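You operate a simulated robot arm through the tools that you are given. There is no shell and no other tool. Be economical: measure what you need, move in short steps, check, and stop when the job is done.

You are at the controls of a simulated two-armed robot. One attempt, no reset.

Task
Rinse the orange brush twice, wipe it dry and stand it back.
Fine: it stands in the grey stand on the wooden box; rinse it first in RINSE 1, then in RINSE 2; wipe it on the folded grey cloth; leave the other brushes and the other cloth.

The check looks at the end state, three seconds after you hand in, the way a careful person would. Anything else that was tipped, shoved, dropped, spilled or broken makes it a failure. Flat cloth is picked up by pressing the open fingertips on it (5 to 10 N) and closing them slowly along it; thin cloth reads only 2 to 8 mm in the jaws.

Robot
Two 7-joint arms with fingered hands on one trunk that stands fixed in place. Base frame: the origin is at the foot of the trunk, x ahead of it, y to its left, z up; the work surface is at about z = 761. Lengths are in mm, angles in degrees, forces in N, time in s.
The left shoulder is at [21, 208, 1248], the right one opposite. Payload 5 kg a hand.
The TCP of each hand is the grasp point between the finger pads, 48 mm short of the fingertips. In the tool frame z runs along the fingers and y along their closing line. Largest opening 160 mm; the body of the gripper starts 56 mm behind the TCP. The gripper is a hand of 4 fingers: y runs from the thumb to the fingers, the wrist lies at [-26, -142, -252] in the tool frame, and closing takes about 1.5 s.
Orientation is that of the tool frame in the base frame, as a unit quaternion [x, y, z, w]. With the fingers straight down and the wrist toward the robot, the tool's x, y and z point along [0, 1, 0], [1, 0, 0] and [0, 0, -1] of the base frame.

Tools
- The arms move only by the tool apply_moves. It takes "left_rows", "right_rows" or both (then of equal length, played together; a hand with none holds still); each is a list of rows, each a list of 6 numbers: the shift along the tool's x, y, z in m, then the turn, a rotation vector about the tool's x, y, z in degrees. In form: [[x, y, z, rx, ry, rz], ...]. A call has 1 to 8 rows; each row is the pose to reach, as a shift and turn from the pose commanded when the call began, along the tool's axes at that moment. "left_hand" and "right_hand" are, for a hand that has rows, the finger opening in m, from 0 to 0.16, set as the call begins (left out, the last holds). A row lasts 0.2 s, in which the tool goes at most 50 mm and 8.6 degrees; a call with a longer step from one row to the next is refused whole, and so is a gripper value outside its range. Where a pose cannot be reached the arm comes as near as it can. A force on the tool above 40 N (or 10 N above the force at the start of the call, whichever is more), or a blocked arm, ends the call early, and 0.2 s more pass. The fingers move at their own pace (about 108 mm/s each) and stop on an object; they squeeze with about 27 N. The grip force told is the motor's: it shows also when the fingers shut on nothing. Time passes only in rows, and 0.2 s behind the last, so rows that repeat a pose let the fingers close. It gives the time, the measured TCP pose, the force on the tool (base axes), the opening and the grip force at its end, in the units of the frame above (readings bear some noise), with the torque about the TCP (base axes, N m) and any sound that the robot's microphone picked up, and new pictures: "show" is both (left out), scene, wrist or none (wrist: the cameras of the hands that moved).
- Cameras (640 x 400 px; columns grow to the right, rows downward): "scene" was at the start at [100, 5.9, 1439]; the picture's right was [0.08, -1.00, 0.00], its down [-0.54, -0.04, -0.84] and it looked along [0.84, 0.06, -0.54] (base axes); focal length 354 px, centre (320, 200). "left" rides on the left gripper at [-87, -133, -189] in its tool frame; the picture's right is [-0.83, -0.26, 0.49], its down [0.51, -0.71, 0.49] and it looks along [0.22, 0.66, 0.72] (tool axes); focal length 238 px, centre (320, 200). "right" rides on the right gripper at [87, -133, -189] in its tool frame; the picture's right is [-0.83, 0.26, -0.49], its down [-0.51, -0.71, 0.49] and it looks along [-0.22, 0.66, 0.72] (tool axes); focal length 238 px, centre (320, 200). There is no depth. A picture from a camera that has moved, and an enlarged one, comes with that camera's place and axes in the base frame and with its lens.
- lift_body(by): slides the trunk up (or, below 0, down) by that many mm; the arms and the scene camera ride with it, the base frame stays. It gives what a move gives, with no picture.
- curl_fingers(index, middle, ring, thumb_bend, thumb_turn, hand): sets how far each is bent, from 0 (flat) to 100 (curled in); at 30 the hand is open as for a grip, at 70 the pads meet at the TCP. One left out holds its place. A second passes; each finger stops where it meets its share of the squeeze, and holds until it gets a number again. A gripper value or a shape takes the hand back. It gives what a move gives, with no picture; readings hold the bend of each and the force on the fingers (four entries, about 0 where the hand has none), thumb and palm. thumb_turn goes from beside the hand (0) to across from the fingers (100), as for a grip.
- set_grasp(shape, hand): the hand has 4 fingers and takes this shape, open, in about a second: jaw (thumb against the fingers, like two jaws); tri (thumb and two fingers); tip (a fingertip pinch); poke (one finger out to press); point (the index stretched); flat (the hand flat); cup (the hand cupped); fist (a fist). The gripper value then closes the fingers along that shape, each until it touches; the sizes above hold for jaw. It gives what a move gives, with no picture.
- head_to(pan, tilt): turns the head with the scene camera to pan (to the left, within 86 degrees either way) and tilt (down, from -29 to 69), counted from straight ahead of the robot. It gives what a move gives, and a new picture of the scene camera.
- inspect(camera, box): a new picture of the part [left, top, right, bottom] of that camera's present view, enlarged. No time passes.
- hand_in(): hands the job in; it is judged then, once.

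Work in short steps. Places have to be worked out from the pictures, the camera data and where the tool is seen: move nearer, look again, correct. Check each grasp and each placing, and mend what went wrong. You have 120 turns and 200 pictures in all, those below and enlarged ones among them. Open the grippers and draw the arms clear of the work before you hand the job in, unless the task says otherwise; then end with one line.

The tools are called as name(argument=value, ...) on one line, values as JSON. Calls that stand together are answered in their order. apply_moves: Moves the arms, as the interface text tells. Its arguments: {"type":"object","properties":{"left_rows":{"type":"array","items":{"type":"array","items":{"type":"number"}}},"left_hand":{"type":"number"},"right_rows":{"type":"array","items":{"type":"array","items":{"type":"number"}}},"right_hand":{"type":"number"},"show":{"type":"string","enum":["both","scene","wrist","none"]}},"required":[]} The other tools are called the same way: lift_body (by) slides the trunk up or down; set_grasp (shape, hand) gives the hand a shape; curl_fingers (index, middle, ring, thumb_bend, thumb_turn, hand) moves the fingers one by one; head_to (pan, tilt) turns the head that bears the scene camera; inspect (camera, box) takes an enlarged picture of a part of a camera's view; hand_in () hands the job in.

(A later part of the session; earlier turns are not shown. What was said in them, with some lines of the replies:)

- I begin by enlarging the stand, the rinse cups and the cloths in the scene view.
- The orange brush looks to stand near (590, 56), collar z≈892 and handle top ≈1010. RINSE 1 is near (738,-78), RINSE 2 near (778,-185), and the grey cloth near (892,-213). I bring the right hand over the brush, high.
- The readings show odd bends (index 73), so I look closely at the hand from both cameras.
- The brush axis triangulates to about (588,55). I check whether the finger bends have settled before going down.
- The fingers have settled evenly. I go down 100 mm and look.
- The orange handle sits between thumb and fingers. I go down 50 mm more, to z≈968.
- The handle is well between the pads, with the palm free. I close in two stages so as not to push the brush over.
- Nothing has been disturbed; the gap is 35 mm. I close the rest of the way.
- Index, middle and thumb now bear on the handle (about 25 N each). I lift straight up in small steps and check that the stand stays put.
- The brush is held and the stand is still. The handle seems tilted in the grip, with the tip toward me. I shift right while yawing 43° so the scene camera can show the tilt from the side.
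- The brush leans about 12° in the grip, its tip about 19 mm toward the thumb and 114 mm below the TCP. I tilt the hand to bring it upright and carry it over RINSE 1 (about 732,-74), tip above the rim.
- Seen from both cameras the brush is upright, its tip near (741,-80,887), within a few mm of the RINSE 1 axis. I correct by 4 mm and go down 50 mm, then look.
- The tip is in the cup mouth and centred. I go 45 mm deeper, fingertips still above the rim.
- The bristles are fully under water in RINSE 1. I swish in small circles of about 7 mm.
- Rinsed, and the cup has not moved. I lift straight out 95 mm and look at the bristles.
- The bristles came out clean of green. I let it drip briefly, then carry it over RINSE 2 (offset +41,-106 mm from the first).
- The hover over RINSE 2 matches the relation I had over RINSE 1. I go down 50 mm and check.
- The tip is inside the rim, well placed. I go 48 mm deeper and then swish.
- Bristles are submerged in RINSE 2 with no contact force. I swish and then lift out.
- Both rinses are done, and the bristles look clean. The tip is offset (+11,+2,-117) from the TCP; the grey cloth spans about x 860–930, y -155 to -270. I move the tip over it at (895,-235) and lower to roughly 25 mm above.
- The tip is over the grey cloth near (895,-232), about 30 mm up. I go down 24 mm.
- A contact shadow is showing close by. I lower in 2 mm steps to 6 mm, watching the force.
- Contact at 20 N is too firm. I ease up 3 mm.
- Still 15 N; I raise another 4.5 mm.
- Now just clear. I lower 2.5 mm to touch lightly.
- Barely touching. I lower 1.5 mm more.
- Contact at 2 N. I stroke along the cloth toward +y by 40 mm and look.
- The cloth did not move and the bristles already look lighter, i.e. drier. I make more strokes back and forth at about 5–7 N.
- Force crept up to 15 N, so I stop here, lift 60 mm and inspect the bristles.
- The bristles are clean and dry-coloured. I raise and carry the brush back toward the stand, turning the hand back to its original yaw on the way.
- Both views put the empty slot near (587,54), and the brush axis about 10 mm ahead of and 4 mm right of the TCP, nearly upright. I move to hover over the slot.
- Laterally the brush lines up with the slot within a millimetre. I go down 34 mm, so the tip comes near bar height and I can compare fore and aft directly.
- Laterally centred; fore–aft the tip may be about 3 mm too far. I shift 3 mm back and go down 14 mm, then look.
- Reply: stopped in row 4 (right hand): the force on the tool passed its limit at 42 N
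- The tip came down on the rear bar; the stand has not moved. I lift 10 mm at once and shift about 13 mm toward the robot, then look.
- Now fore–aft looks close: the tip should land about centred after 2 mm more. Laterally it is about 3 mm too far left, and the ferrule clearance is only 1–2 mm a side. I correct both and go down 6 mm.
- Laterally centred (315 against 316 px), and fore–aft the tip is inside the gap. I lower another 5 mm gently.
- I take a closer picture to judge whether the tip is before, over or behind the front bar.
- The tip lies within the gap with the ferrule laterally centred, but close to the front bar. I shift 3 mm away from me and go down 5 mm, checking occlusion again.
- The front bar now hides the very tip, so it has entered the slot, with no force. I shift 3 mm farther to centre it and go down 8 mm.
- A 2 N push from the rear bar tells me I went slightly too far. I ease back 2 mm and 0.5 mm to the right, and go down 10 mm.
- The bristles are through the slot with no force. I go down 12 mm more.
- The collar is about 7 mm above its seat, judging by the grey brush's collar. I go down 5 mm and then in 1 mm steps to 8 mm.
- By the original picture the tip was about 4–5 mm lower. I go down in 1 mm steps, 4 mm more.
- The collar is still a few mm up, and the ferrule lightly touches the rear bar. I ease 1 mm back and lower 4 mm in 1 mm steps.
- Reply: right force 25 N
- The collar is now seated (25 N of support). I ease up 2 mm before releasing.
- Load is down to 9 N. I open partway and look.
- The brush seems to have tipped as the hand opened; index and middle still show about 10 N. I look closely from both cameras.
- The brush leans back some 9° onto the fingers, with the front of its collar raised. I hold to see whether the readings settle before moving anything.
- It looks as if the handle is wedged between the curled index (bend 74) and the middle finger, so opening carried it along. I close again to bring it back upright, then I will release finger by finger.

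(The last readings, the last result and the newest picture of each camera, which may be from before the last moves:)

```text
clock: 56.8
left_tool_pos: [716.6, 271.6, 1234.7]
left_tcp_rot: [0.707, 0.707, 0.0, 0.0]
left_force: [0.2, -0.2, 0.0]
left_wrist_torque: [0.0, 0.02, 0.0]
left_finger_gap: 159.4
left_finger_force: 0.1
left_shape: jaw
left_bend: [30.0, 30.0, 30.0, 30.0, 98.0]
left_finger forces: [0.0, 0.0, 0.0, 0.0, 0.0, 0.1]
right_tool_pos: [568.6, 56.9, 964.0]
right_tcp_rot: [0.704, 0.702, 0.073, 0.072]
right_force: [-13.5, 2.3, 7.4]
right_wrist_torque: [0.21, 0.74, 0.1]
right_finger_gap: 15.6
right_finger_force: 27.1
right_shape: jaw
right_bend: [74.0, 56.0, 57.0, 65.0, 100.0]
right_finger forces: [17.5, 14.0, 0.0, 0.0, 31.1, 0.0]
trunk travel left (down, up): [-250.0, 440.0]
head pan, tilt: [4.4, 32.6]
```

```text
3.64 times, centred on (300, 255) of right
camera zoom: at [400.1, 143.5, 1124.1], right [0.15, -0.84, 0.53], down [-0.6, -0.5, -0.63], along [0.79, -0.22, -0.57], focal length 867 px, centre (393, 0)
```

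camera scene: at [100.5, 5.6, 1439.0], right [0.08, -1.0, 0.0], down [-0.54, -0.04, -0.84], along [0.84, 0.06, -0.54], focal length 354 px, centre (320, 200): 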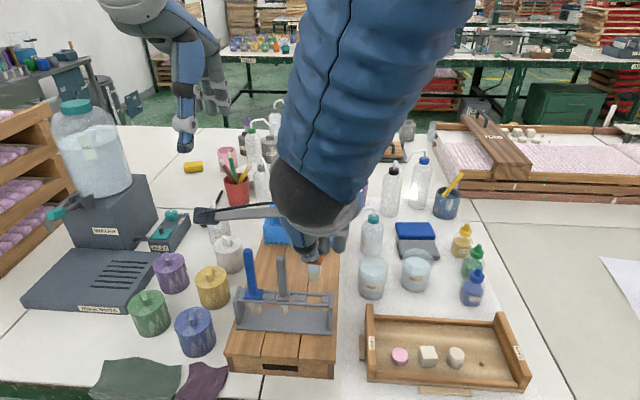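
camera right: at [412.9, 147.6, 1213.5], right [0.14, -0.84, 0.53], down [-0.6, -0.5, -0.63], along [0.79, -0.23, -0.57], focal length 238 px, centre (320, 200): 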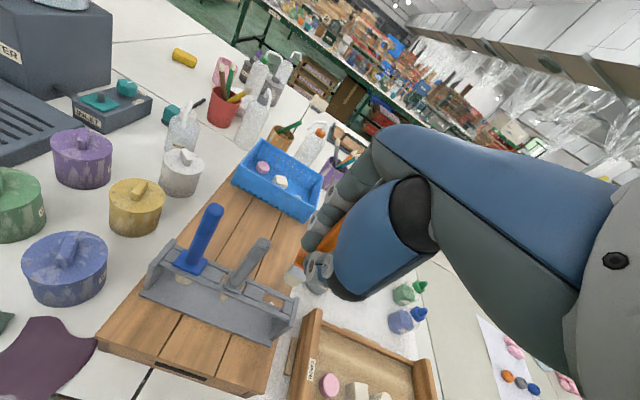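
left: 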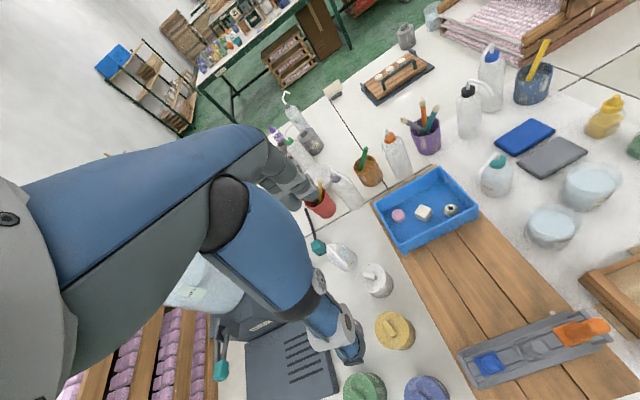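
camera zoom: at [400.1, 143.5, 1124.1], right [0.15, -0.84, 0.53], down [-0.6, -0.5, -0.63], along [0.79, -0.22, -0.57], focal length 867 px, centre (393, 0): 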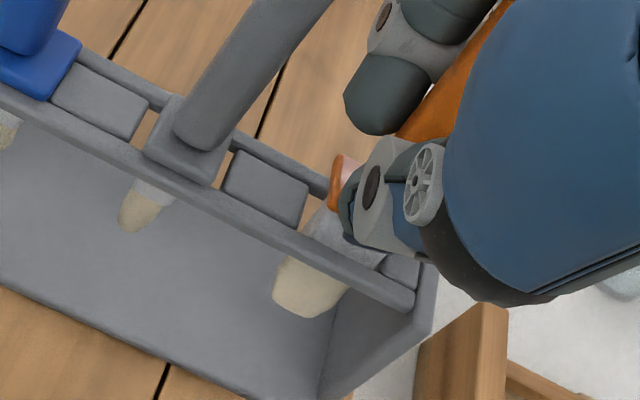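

The thumb now presses the leaning handle against the stand (13 N). I relieve it by moving the hand 6 mm toward the robot.

apply_moves(right_rows=[[0, -0.003, -0.0006, 0, 0, 0], [0, -0.0059, -0.0012, 0, 0, 0], [0, -0.0059, -0.0012, 0, 0, 0]], show="none")

inspect(camera="right", box=[250, 160, 390, 310])

inspect(camera="scene", box=[250, 200, 370, 340])

```text
clock: 57.6
left_tool_pos: [718.5, 271.8, 1233.5]
left_tcp_rot: [0.707, 0.707, 0.0, 0.0]
left_force: [-1.1, 0.1, 0.2]
left_wrist_torque: [0.01, -0.02, 0.01]
left_finger_gap: 159.5
left_finger_force: 0.0
left_shape: jaw
left_bend: [30.0, 30.0, 30.0, 30.0, 98.0]
left_finger forces: [0.0, 0.1, 0.0, 0.0, 0.0, 0.0]
right_tool_pos: [565.5, 55.5, 965.2]
right_tcp_rot: [0.705, 0.702, 0.072, 0.072]
right_force: [-0.4, 4.3, -0.1]
right_wrist_torque: [0.3, 0.01, 0.12]
right_finger_gap: 14.8
right_finger_force: 26.8
right_shape: jaw
right_bend: [74.0, 56.0, 57.0, 65.0, 100.0]
right_finger forces: [20.2, 15.0, 0.1, 0.0, 16.9, 0.0]
trunk travel left (down, up): [-250.0, 440.0]
head pan, tilt: [4.4, 32.6]
```

```text
2.67 times, centred on (320, 235) of right
camera zoom: at [397.6, 143.2, 1124.3], right [0.15, -0.84, 0.53], down [-0.6, -0.5, -0.63], along [0.79, -0.22, -0.57], focal length 636 px, centre (320, 107)
```

zoom: 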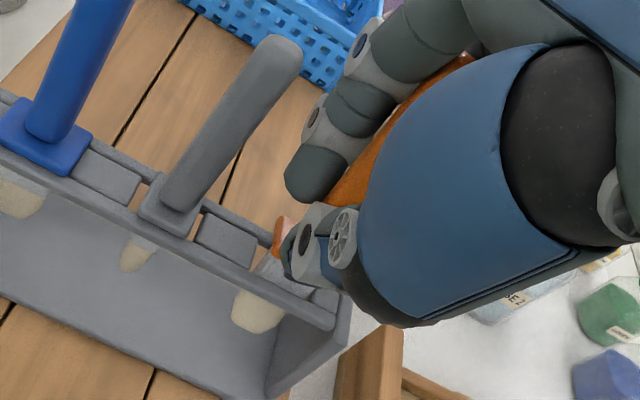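

```text
2.86 times, centred on (310, 270) of scene
camera zoom: at [100.1, 6.4, 1439.0], right [0.08, -1.0, 0.0], down [-0.54, -0.04, -0.84], along [0.84, 0.06, -0.54], focal length 1011 px, centre (349, 0)
```

zoom: 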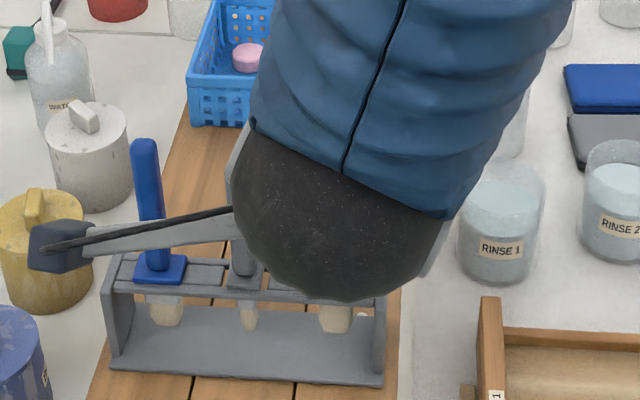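

Forces are balanced now. I probe with a tiny index uncurl (74 to 70), the others holding, to learn from the forces which side of the handle it presses.

curl_fingers(hand="right", index=68)

```text
clock: 58.6
left_tool_pos: [718.6, 269.8, 1234.2]
left_tcp_rot: [0.708, 0.707, 0.001, 0.0]
left_force: [-0.3, -0.3, 1.0]
left_wrist_torque: [-0.01, -0.01, -0.02]
left_finger_gap: 159.8
left_finger_force: 0.1
left_shape: jaw
left_bend: [30.0, 30.0, 30.0, 30.0, 98.0]
left_finger forces: [0.1, 0.1, 0.0, 0.0, 0.1, 0.0]
right_tool_pos: [563.6, 56.3, 966.5]
right_tcp_rot: [0.704, 0.703, 0.073, 0.071]
right_force: [-5.0, 0.8, 0.7]
right_wrist_torque: [0.05, 0.29, -0.02]
right_finger_gap: 21.3
right_finger_force: 27.6
right_shape: fingers
right_bend: [58.0, 56.0, 57.0, 65.0, 100.0]
right_finger forces: [18.4, 18.6, 0.0, 0.1, 18.0, 0.0]
trunk travel left (down, up): [-250.0, 440.0]
head pan, tilt: [4.4, 32.6]
```

The index swung out to 58 and now matches the middle, apparently a clean grip. I take a picture.

inspect(camera="right", box=[250, 160, 390, 310])

```text
2.67 times, centred on (320, 235) of right
camera zoom: at [396.6, 142.8, 1124.3], right [0.15, -0.84, 0.53], down [-0.6, -0.5, -0.63], along [0.79, -0.22, -0.57], focal length 636 px, centre (320, 107)
```

zoom: 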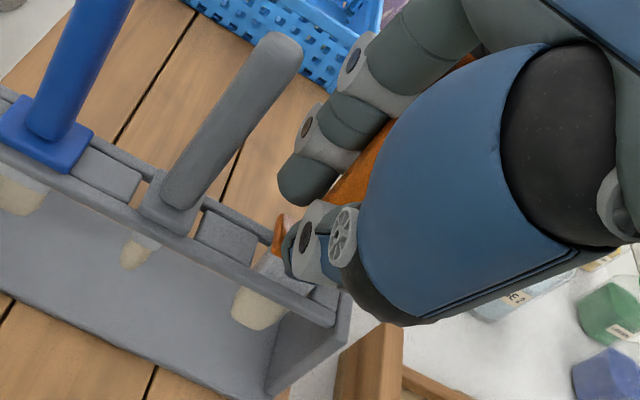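

The index was indeed the left finger. The brush still leans back, so I now withdraw only the thumb and let the handle rest on the fingers behind it.

curl_fingers(hand="right", thumb_bend=40)

inspect(camera="right", box=[250, 160, 390, 310])

```text
clock: 59.6
left_tool_pos: [718.9, 270.4, 1233.9]
left_tcp_rot: [0.707, 0.707, -0.001, -0.001]
left_force: [0.1, -0.1, 0.1]
left_wrist_torque: [0.0, 0.01, -0.01]
left_finger_gap: 159.6
left_finger_force: 0.0
left_shape: jaw
left_bend: [30.0, 30.0, 30.0, 30.0, 98.0]
left_finger forces: [0.1, 0.0, 0.1, 0.1, 0.1, 0.1]
right_tool_pos: [565.1, 56.6, 965.3]
right_tcp_rot: [0.704, 0.703, 0.072, 0.072]
right_force: [6.9, 1.8, 0.5]
right_wrist_torque: [0.14, -0.5, -0.05]
right_finger_gap: 87.4
right_finger_force: 20.1
right_shape: fingers
right_bend: [60.0, 57.0, 57.0, 40.0, 100.0]
right_finger forces: [20.6, 19.5, 0.1, 0.1, 0.0, 0.0]
trunk travel left (down, up): [-250.0, 440.0]
head pan, tilt: [4.4, 32.6]
```

```text
2.67 times, centred on (320, 235) of right
camera zoom: at [397.7, 143.0, 1124.3], right [0.15, -0.84, 0.53], down [-0.6, -0.5, -0.63], along [0.79, -0.22, -0.57], focal length 636 px, centre (320, 107)
```

zoom: 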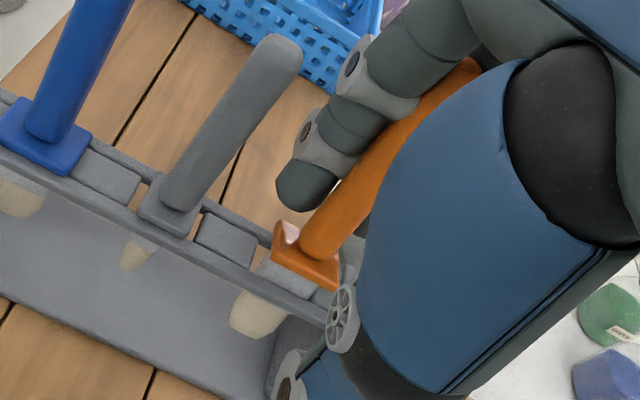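

The brush appears raised about 12 mm and leaning about 7°, held between index and middle alone. I uncurl the index a little more, to see whether the pinch lets go.

curl_fingers(hand="right", index=48)

inspect(camera="right", box=[250, 160, 390, 310])

```text
clock: 60.6
left_tool_pos: [718.0, 271.2, 1233.8]
left_tcp_rot: [0.707, 0.707, -0.001, -0.001]
left_force: [0.3, 0.6, -0.6]
left_wrist_torque: [0.04, -0.02, -0.01]
left_finger_gap: 159.5
left_finger_force: 0.1
left_shape: jaw
left_bend: [30.0, 30.0, 30.0, 30.0, 98.0]
left_finger forces: [0.0, 0.0, 0.0, 0.0, 0.0, 0.0]
right_tool_pos: [564.5, 56.5, 965.9]
right_tcp_rot: [0.705, 0.702, 0.073, 0.071]
right_force: [0.7, -1.4, -0.8]
right_wrist_torque: [0.01, -0.01, -0.02]
right_finger_gap: 111.8
right_finger_force: 19.5
right_shape: fingers
right_bend: [50.0, 56.0, 57.0, 40.0, 100.0]
right_finger forces: [18.6, 20.2, 0.0, 0.0, 0.0, 0.1]
trunk travel left (down, up): [-250.0, 440.0]
head pan, tilt: [4.4, 32.6]
```

```text
2.67 times, centred on (320, 235) of right
camera zoom: at [397.1, 142.9, 1124.2], right [0.15, -0.84, 0.53], down [-0.6, -0.5, -0.63], along [0.79, -0.22, -0.58], focal length 636 px, centre (320, 107)
```

zoom: 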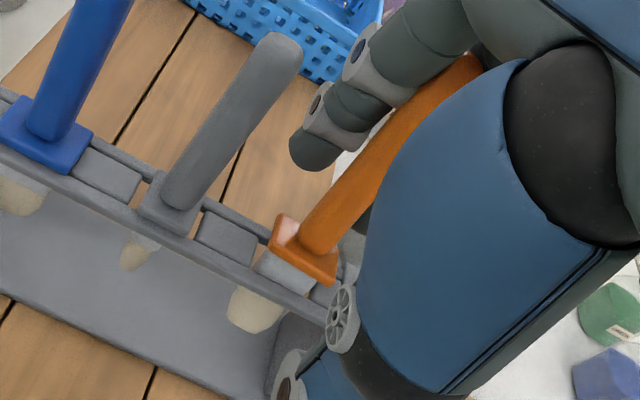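

The index slid along the handle without moving it: a sideways pinch between index and middle, with no net load. Before freeing it I lower 6 mm so the drop is small.

apply_moves(right_rows=[[0, -0.0015, 0.0016, 0, 0, 0], [0, -0.002, 0.0036, 0, 0, 0], [0, -0.0025, 0.0056, 0, 0, 0], [0, -0.0025, 0.0056, 0, 0, 0]], show="none")

inspect(camera="right", box=[250, 160, 390, 310])

```text
clock: 61.6
left_tool_pos: [718.4, 271.3, 1233.9]
left_tcp_rot: [0.707, 0.707, 0.0, 0.0]
left_force: [0.9, -0.6, 0.3]
left_wrist_torque: [0.02, 0.02, -0.05]
left_finger_gap: 159.6
left_finger_force: 0.1
left_shape: jaw
left_bend: [30.0, 30.0, 30.0, 30.0, 98.0]
left_finger forces: [0.1, 0.0, 0.0, 0.0, 0.0, 0.0]
right_tool_pos: [563.2, 56.6, 958.3]
right_tcp_rot: [0.705, 0.702, 0.072, 0.071]
right_force: [0.2, -0.4, 0.1]
right_wrist_torque: [-0.01, -0.04, 0.02]
right_finger_gap: 111.7
right_finger_force: 19.6
right_shape: fingers
right_bend: [50.0, 56.0, 57.0, 40.0, 100.0]
right_finger forces: [18.8, 20.1, 0.1, 0.1, 0.1, 0.1]
trunk travel left (down, up): [-250.0, 440.0]
head pan, tilt: [4.4, 32.6]
```

```text
2.67 times, centred on (320, 235) of right
camera zoom: at [395.3, 143.0, 1116.9], right [0.15, -0.84, 0.53], down [-0.6, -0.5, -0.63], along [0.79, -0.22, -0.58], focal length 636 px, centre (320, 107)
```

zoom: 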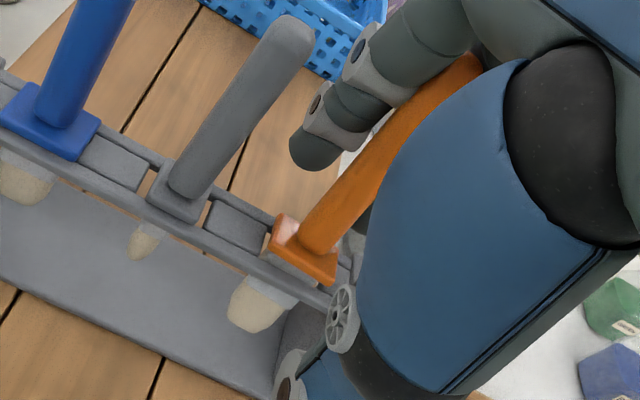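

The collar is nearly down. I uncurl the index to 30 to free the handle.

curl_fingers(hand="right", index=28)

inspect(camera="right", box=[250, 160, 390, 310])

```text
clock: 62.6
left_tool_pos: [717.9, 271.6, 1233.7]
left_tcp_rot: [0.707, 0.707, 0.0, 0.0]
left_force: [-0.1, 0.1, 0.0]
left_wrist_torque: [0.03, 0.0, -0.03]
left_finger_gap: 159.8
left_finger_force: 0.1
left_shape: jaw
left_bend: [30.0, 30.0, 30.0, 30.0, 98.0]
left_finger forces: [0.1, 0.1, 0.0, 0.0, 0.1, 0.0]
right_tool_pos: [563.5, 56.0, 958.0]
right_tcp_rot: [0.705, 0.702, 0.072, 0.071]
right_force: [2.0, -2.0, 1.0]
right_wrist_torque: [-0.13, -0.15, 0.08]
right_finger_gap: 153.1
right_finger_force: 11.2
right_shape: fingers
right_bend: [29.0, 56.0, 57.0, 40.0, 100.0]
right_finger forces: [10.1, 13.0, 0.1, 0.0, 0.1, 0.0]
trunk travel left (down, up): [-250.0, 440.0]
head pan, tilt: [4.4, 32.6]
```

```text
2.67 times, centred on (320, 235) of right
camera zoom: at [395.4, 142.8, 1117.0], right [0.15, -0.84, 0.53], down [-0.6, -0.5, -0.63], along [0.79, -0.22, -0.57], focal length 636 px, centre (320, 107)
```

zoom: 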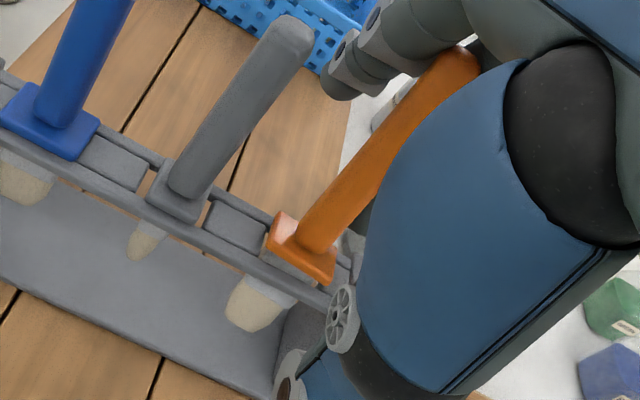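

The index base still pinches the handle near its top (10 N). I straighten the index fully.

curl_fingers(hand="right", index=0)

inspect(camera="right", box=[250, 160, 390, 310])

```text
clock: 63.6
left_tool_pos: [717.8, 270.2, 1234.1]
left_tcp_rot: [0.707, 0.708, -0.001, 0.0]
left_force: [-0.2, -0.9, 0.0]
left_wrist_torque: [-0.02, 0.0, -0.01]
left_finger_gap: 159.9
left_finger_force: 0.1
left_shape: jaw
left_bend: [30.0, 30.0, 30.0, 30.0, 98.0]
left_finger forces: [0.0, 0.0, 0.0, 0.0, 0.1, 0.0]
right_tool_pos: [564.1, 55.9, 957.8]
right_tcp_rot: [0.704, 0.702, 0.073, 0.071]
right_force: [-0.3, 0.3, 0.3]
right_wrist_torque: [0.01, 0.02, 0.0]
right_finger_gap: 216.5
right_finger_force: 0.1
right_shape: fingers
right_bend: [0.0, 58.0, 57.0, 40.0, 100.0]
right_finger forces: [0.0, 0.0, 0.0, 0.0, 0.1, 0.0]
trunk travel left (down, up): [-250.0, 440.0]
head pan, tilt: [4.4, 32.6]
```

```text
2.67 times, centred on (320, 235) of right
camera zoom: at [395.2, 143.0, 1116.9], right [0.15, -0.84, 0.53], down [-0.6, -0.5, -0.63], along [0.79, -0.22, -0.58], focal length 636 px, centre (320, 107)
```

zoom: 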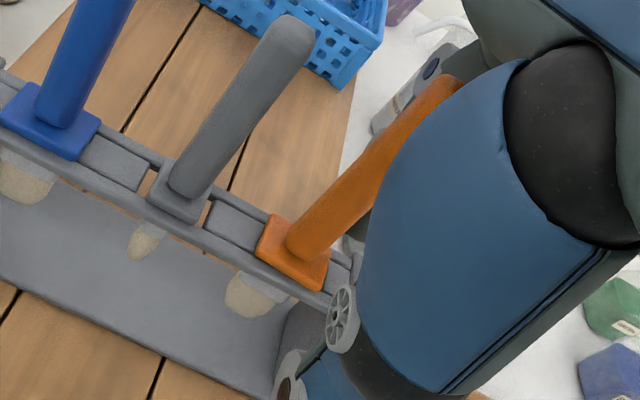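

Released: the collar sits flat and all forces are zero. I move the hand 3 mm right, clear of the handle, and start straight up slowly.

apply_moves(right_rows=[[-0.003, 0, 0, 0, 0, 0], [-0.003, 0.001, -0.005, 0, 0, 0], [-0.003, 0.0021, -0.01, 0, 0, 0], [-0.003, 0.0042, -0.02, 0, 0, 0], [-0.003, 0.0042, -0.02, 0, 0, 0]], show="none")

inspect(camera="right", box=[200, 160, 400, 320])

```text
clock: 64.8
left_tool_pos: [716.8, 271.5, 1234.6]
left_tcp_rot: [0.707, 0.707, 0.0, -0.001]
left_force: [1.2, 0.8, -0.4]
left_wrist_torque: [-0.02, 0.02, 0.0]
left_finger_gap: 159.6
left_finger_force: 0.1
left_shape: jaw
left_bend: [30.0, 30.0, 30.0, 30.0, 98.0]
left_finger forces: [0.1, 0.0, 0.0, 0.0, 0.1, 0.1]
right_tool_pos: [561.8, 52.6, 979.7]
right_tcp_rot: [0.704, 0.702, 0.073, 0.071]
right_force: [0.2, -0.1, 0.7]
right_wrist_torque: [-0.01, 0.03, 0.0]
right_finger_gap: 216.6
right_finger_force: 0.0
right_shape: fingers
right_bend: [0.0, 58.0, 57.0, 40.0, 100.0]
right_finger forces: [0.0, 0.0, 0.0, 0.1, 0.1, 0.0]
trunk travel left (down, up): [-250.0, 440.0]
head pan, tilt: [4.4, 32.6]
```

```text
2.50 times, centred on (300, 240) of right
camera zoom: at [395.3, 139.8, 1137.7], right [0.15, -0.84, 0.53], down [-0.6, -0.5, -0.63], along [0.79, -0.22, -0.58], focal length 596 px, centre (370, 100)
```

zoom: 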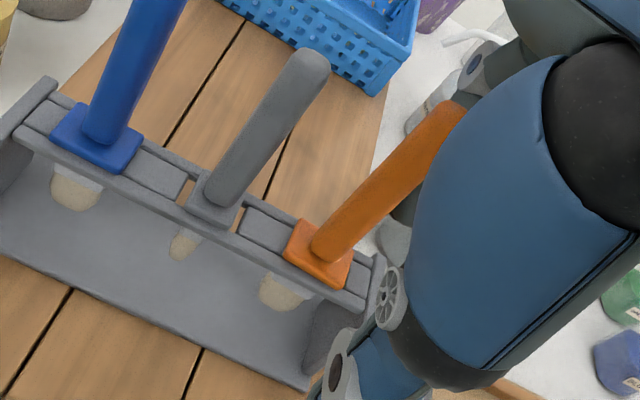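

The brush stays in its stand, upright like the others. I continue straight up 120 mm.

apply_moves(right_rows=[[0, 0.0042, -0.02, 0, 0, 0], [0, 0.0083, -0.039, 0, 0, 0], [0, 0.0146, -0.0685, 0, 0, 0], [0, 0.0208, -0.098, 0, 0, 0], [0, 0.0291, -0.137, 0, 0, 0], [0, 0.0291, -0.137, 0, 0, 0]])

inspect(camera="right", box=[150, 180, 350, 340])

```text
clock: 66.2
left_tool_pos: [718.3, 272.2, 1233.1]
left_tcp_rot: [0.707, 0.707, -0.001, -0.001]
left_force: [0.0, 0.0, -0.8]
left_wrist_torque: [-0.05, 0.05, -0.02]
left_finger_gap: 159.4
left_finger_force: 0.0
left_shape: jaw
left_bend: [30.0, 30.0, 30.0, 30.0, 98.0]
left_finger forces: [0.0, 0.1, 0.0, 0.0, 0.0, 0.0]
right_tool_pos: [566.2, 54.2, 1120.9]
right_tcp_rot: [0.704, 0.703, 0.072, 0.071]
right_force: [0.7, 0.4, 0.1]
right_wrist_torque: [-0.06, 0.03, 0.0]
right_finger_gap: 216.7
right_finger_force: 0.0
right_shape: fingers
right_bend: [0.0, 58.0, 57.0, 40.0, 100.0]
right_finger forces: [0.0, 0.0, 0.0, 0.0, 0.1, 0.0]
trunk travel left (down, up): [-250.0, 440.0]
head pan, tilt: [4.4, 32.6]
camera scene: at [100.4, 6.7, 1438.9], right [0.08, -1.0, 0.0], down [-0.54, -0.04, -0.84], along [0.84, 0.06, -0.54], focal length 354 px, centre (320, 200)
camera right: at [397.8, 142.0, 1278.9], right [0.15, -0.84, 0.53], down [-0.6, -0.5, -0.63], along [0.79, -0.22, -0.58], focal length 238 px, centre (320, 200)
```

scene: 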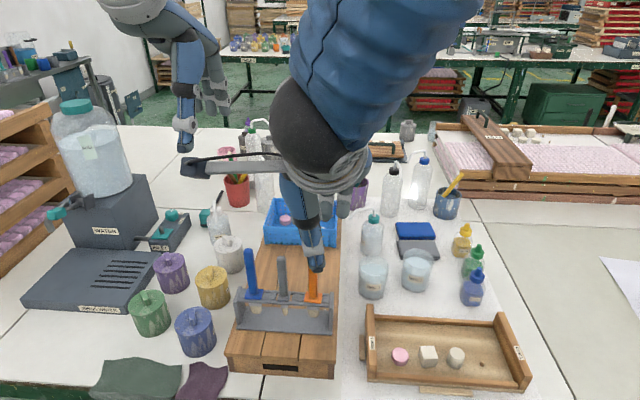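
right: 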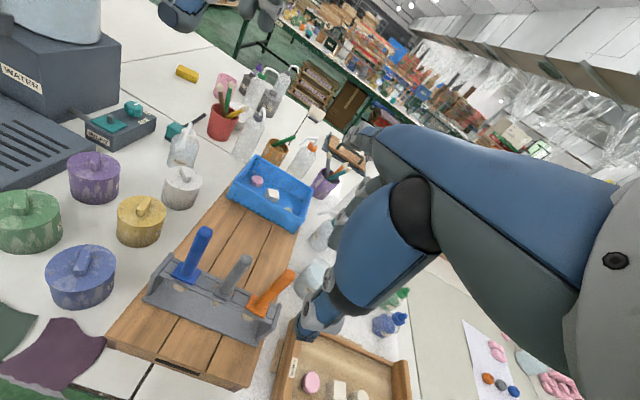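

```text
2.50 times, centred on (250, 260) of right
camera zoom: at [397.8, 142.0, 1278.9], right [0.15, -0.84, 0.53], down [-0.6, -0.5, -0.63], along [0.79, -0.22, -0.58], focal length 596 px, centre (495, 50)
```

zoom: 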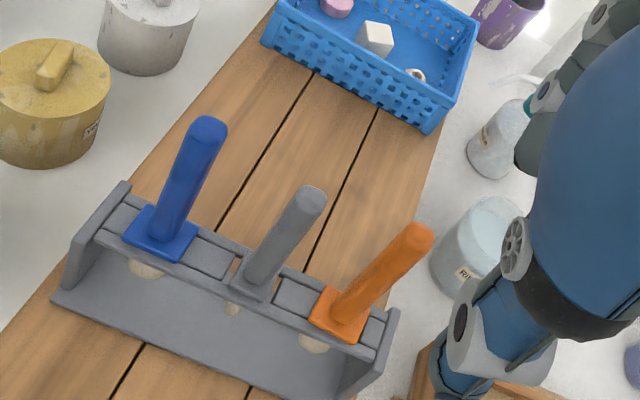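

The orange brush stands seated beside the others. I draw the right arm back to its starting place with the hand open.

apply_moves(right_rows=[[-0.039, 0.0278, -0.0018, 1.5, 0, 0], [-0.078, 0.0555, -0.0035, 3, 0, 0], [-0.117, 0.0833, -0.0053, 4.5, 0, 0], [-0.1565, 0.111, -0.007, 6, 0, 0], [-0.1956, 0.1388, -0.0088, 7.5, 0, 0], [-0.2348, 0.1665, -0.0105, 9, 0, 0], [-0.2739, 0.1943, -0.0123, 10.5, 0, 0], [-0.313, 0.222, -0.014, 12, 0, 0]], right_hand=0.16, show="scene")

inspect(camera="scene", box=[220, 230, 350, 380])

inspect(camera="scene", box=[340, 200, 500, 320])

```text
clock: 68.0
left_tool_pos: [719.0, 268.5, 1233.6]
left_tcp_rot: [0.708, 0.706, 0.0, -0.001]
left_force: [0.4, -1.1, 0.1]
left_wrist_torque: [0.18, 0.06, 0.02]
left_finger_gap: 159.7
left_finger_force: 0.0
left_shape: jaw
left_bend: [30.0, 30.0, 30.0, 30.0, 98.0]
left_finger forces: [0.0, 0.1, 0.0, 0.0, 0.0, 0.0]
right_tool_pos: [779.7, -267.6, 1174.6]
right_tcp_rot: [0.708, 0.706, -0.001, -0.004]
right_force: [-0.6, -0.5, -1.4]
right_wrist_torque: [0.03, 0.0, 0.02]
right_finger_gap: 160.1
right_finger_force: 0.2
right_shape: jaw
right_bend: [30.0, 30.0, 30.0, 30.0, 98.0]
right_finger forces: [0.0, 0.0, 0.1, 0.0, 0.0, 0.0]
trunk travel left (down, up): [-250.0, 440.0]
head pan, tilt: [4.4, 32.6]
camera scene: at [101.1, 3.8, 1438.9], right [0.08, -1.0, 0.0], down [-0.54, -0.04, -0.84], along [0.84, 0.06, -0.54], focal length 354 px, centre (320, 200)
```

scene: 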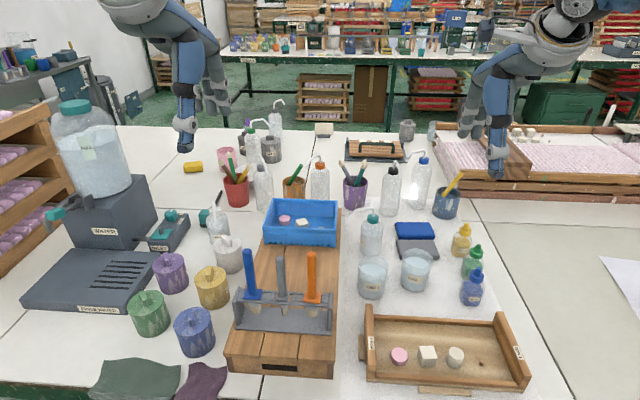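

```text
2.67 times, centred on (285, 305) of scene
camera zoom: at [101.1, 3.8, 1438.9], right [0.08, -1.0, 0.0], down [-0.54, -0.04, -0.84], along [0.84, 0.06, -0.54], focal length 944 px, centre (413, -80)
```

zoom: 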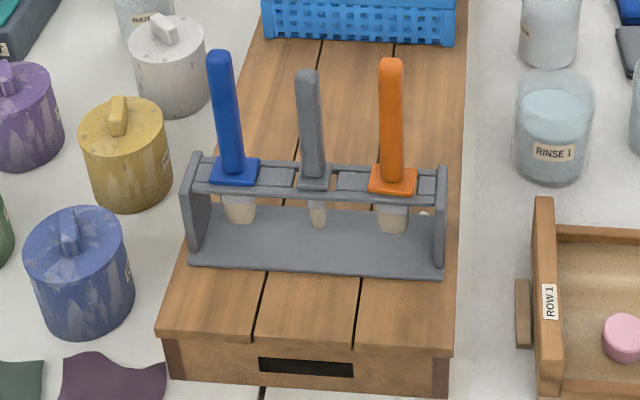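

```text
3.33 times, centred on (420, 260) of scene
camera zoom: at [101.1, 3.8, 1438.9], right [0.08, -1.0, 0.0], down [-0.54, -0.04, -0.84], along [0.84, 0.06, -0.54], focal length 1180 px, centre (-13, 0)
```

zoom: 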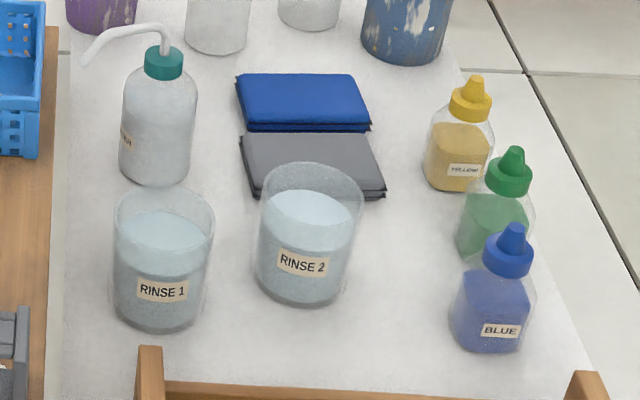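

The orange brush stands upright with clean bristles. The other brushes and both cloths are in place, nothing is spilled, and RINSE 2 has shifted only a few mm. Both hands are open and clear, so I hand in.

hand_in()

```text
The job is handed in.
```

The orange brush was rinsed in RINSE 1, then RINSE 2, wiped on the grey cloth and stood back in its stand; the RINSE 2 cup shifted about 5 mm and turned slightly, which I left as it was.
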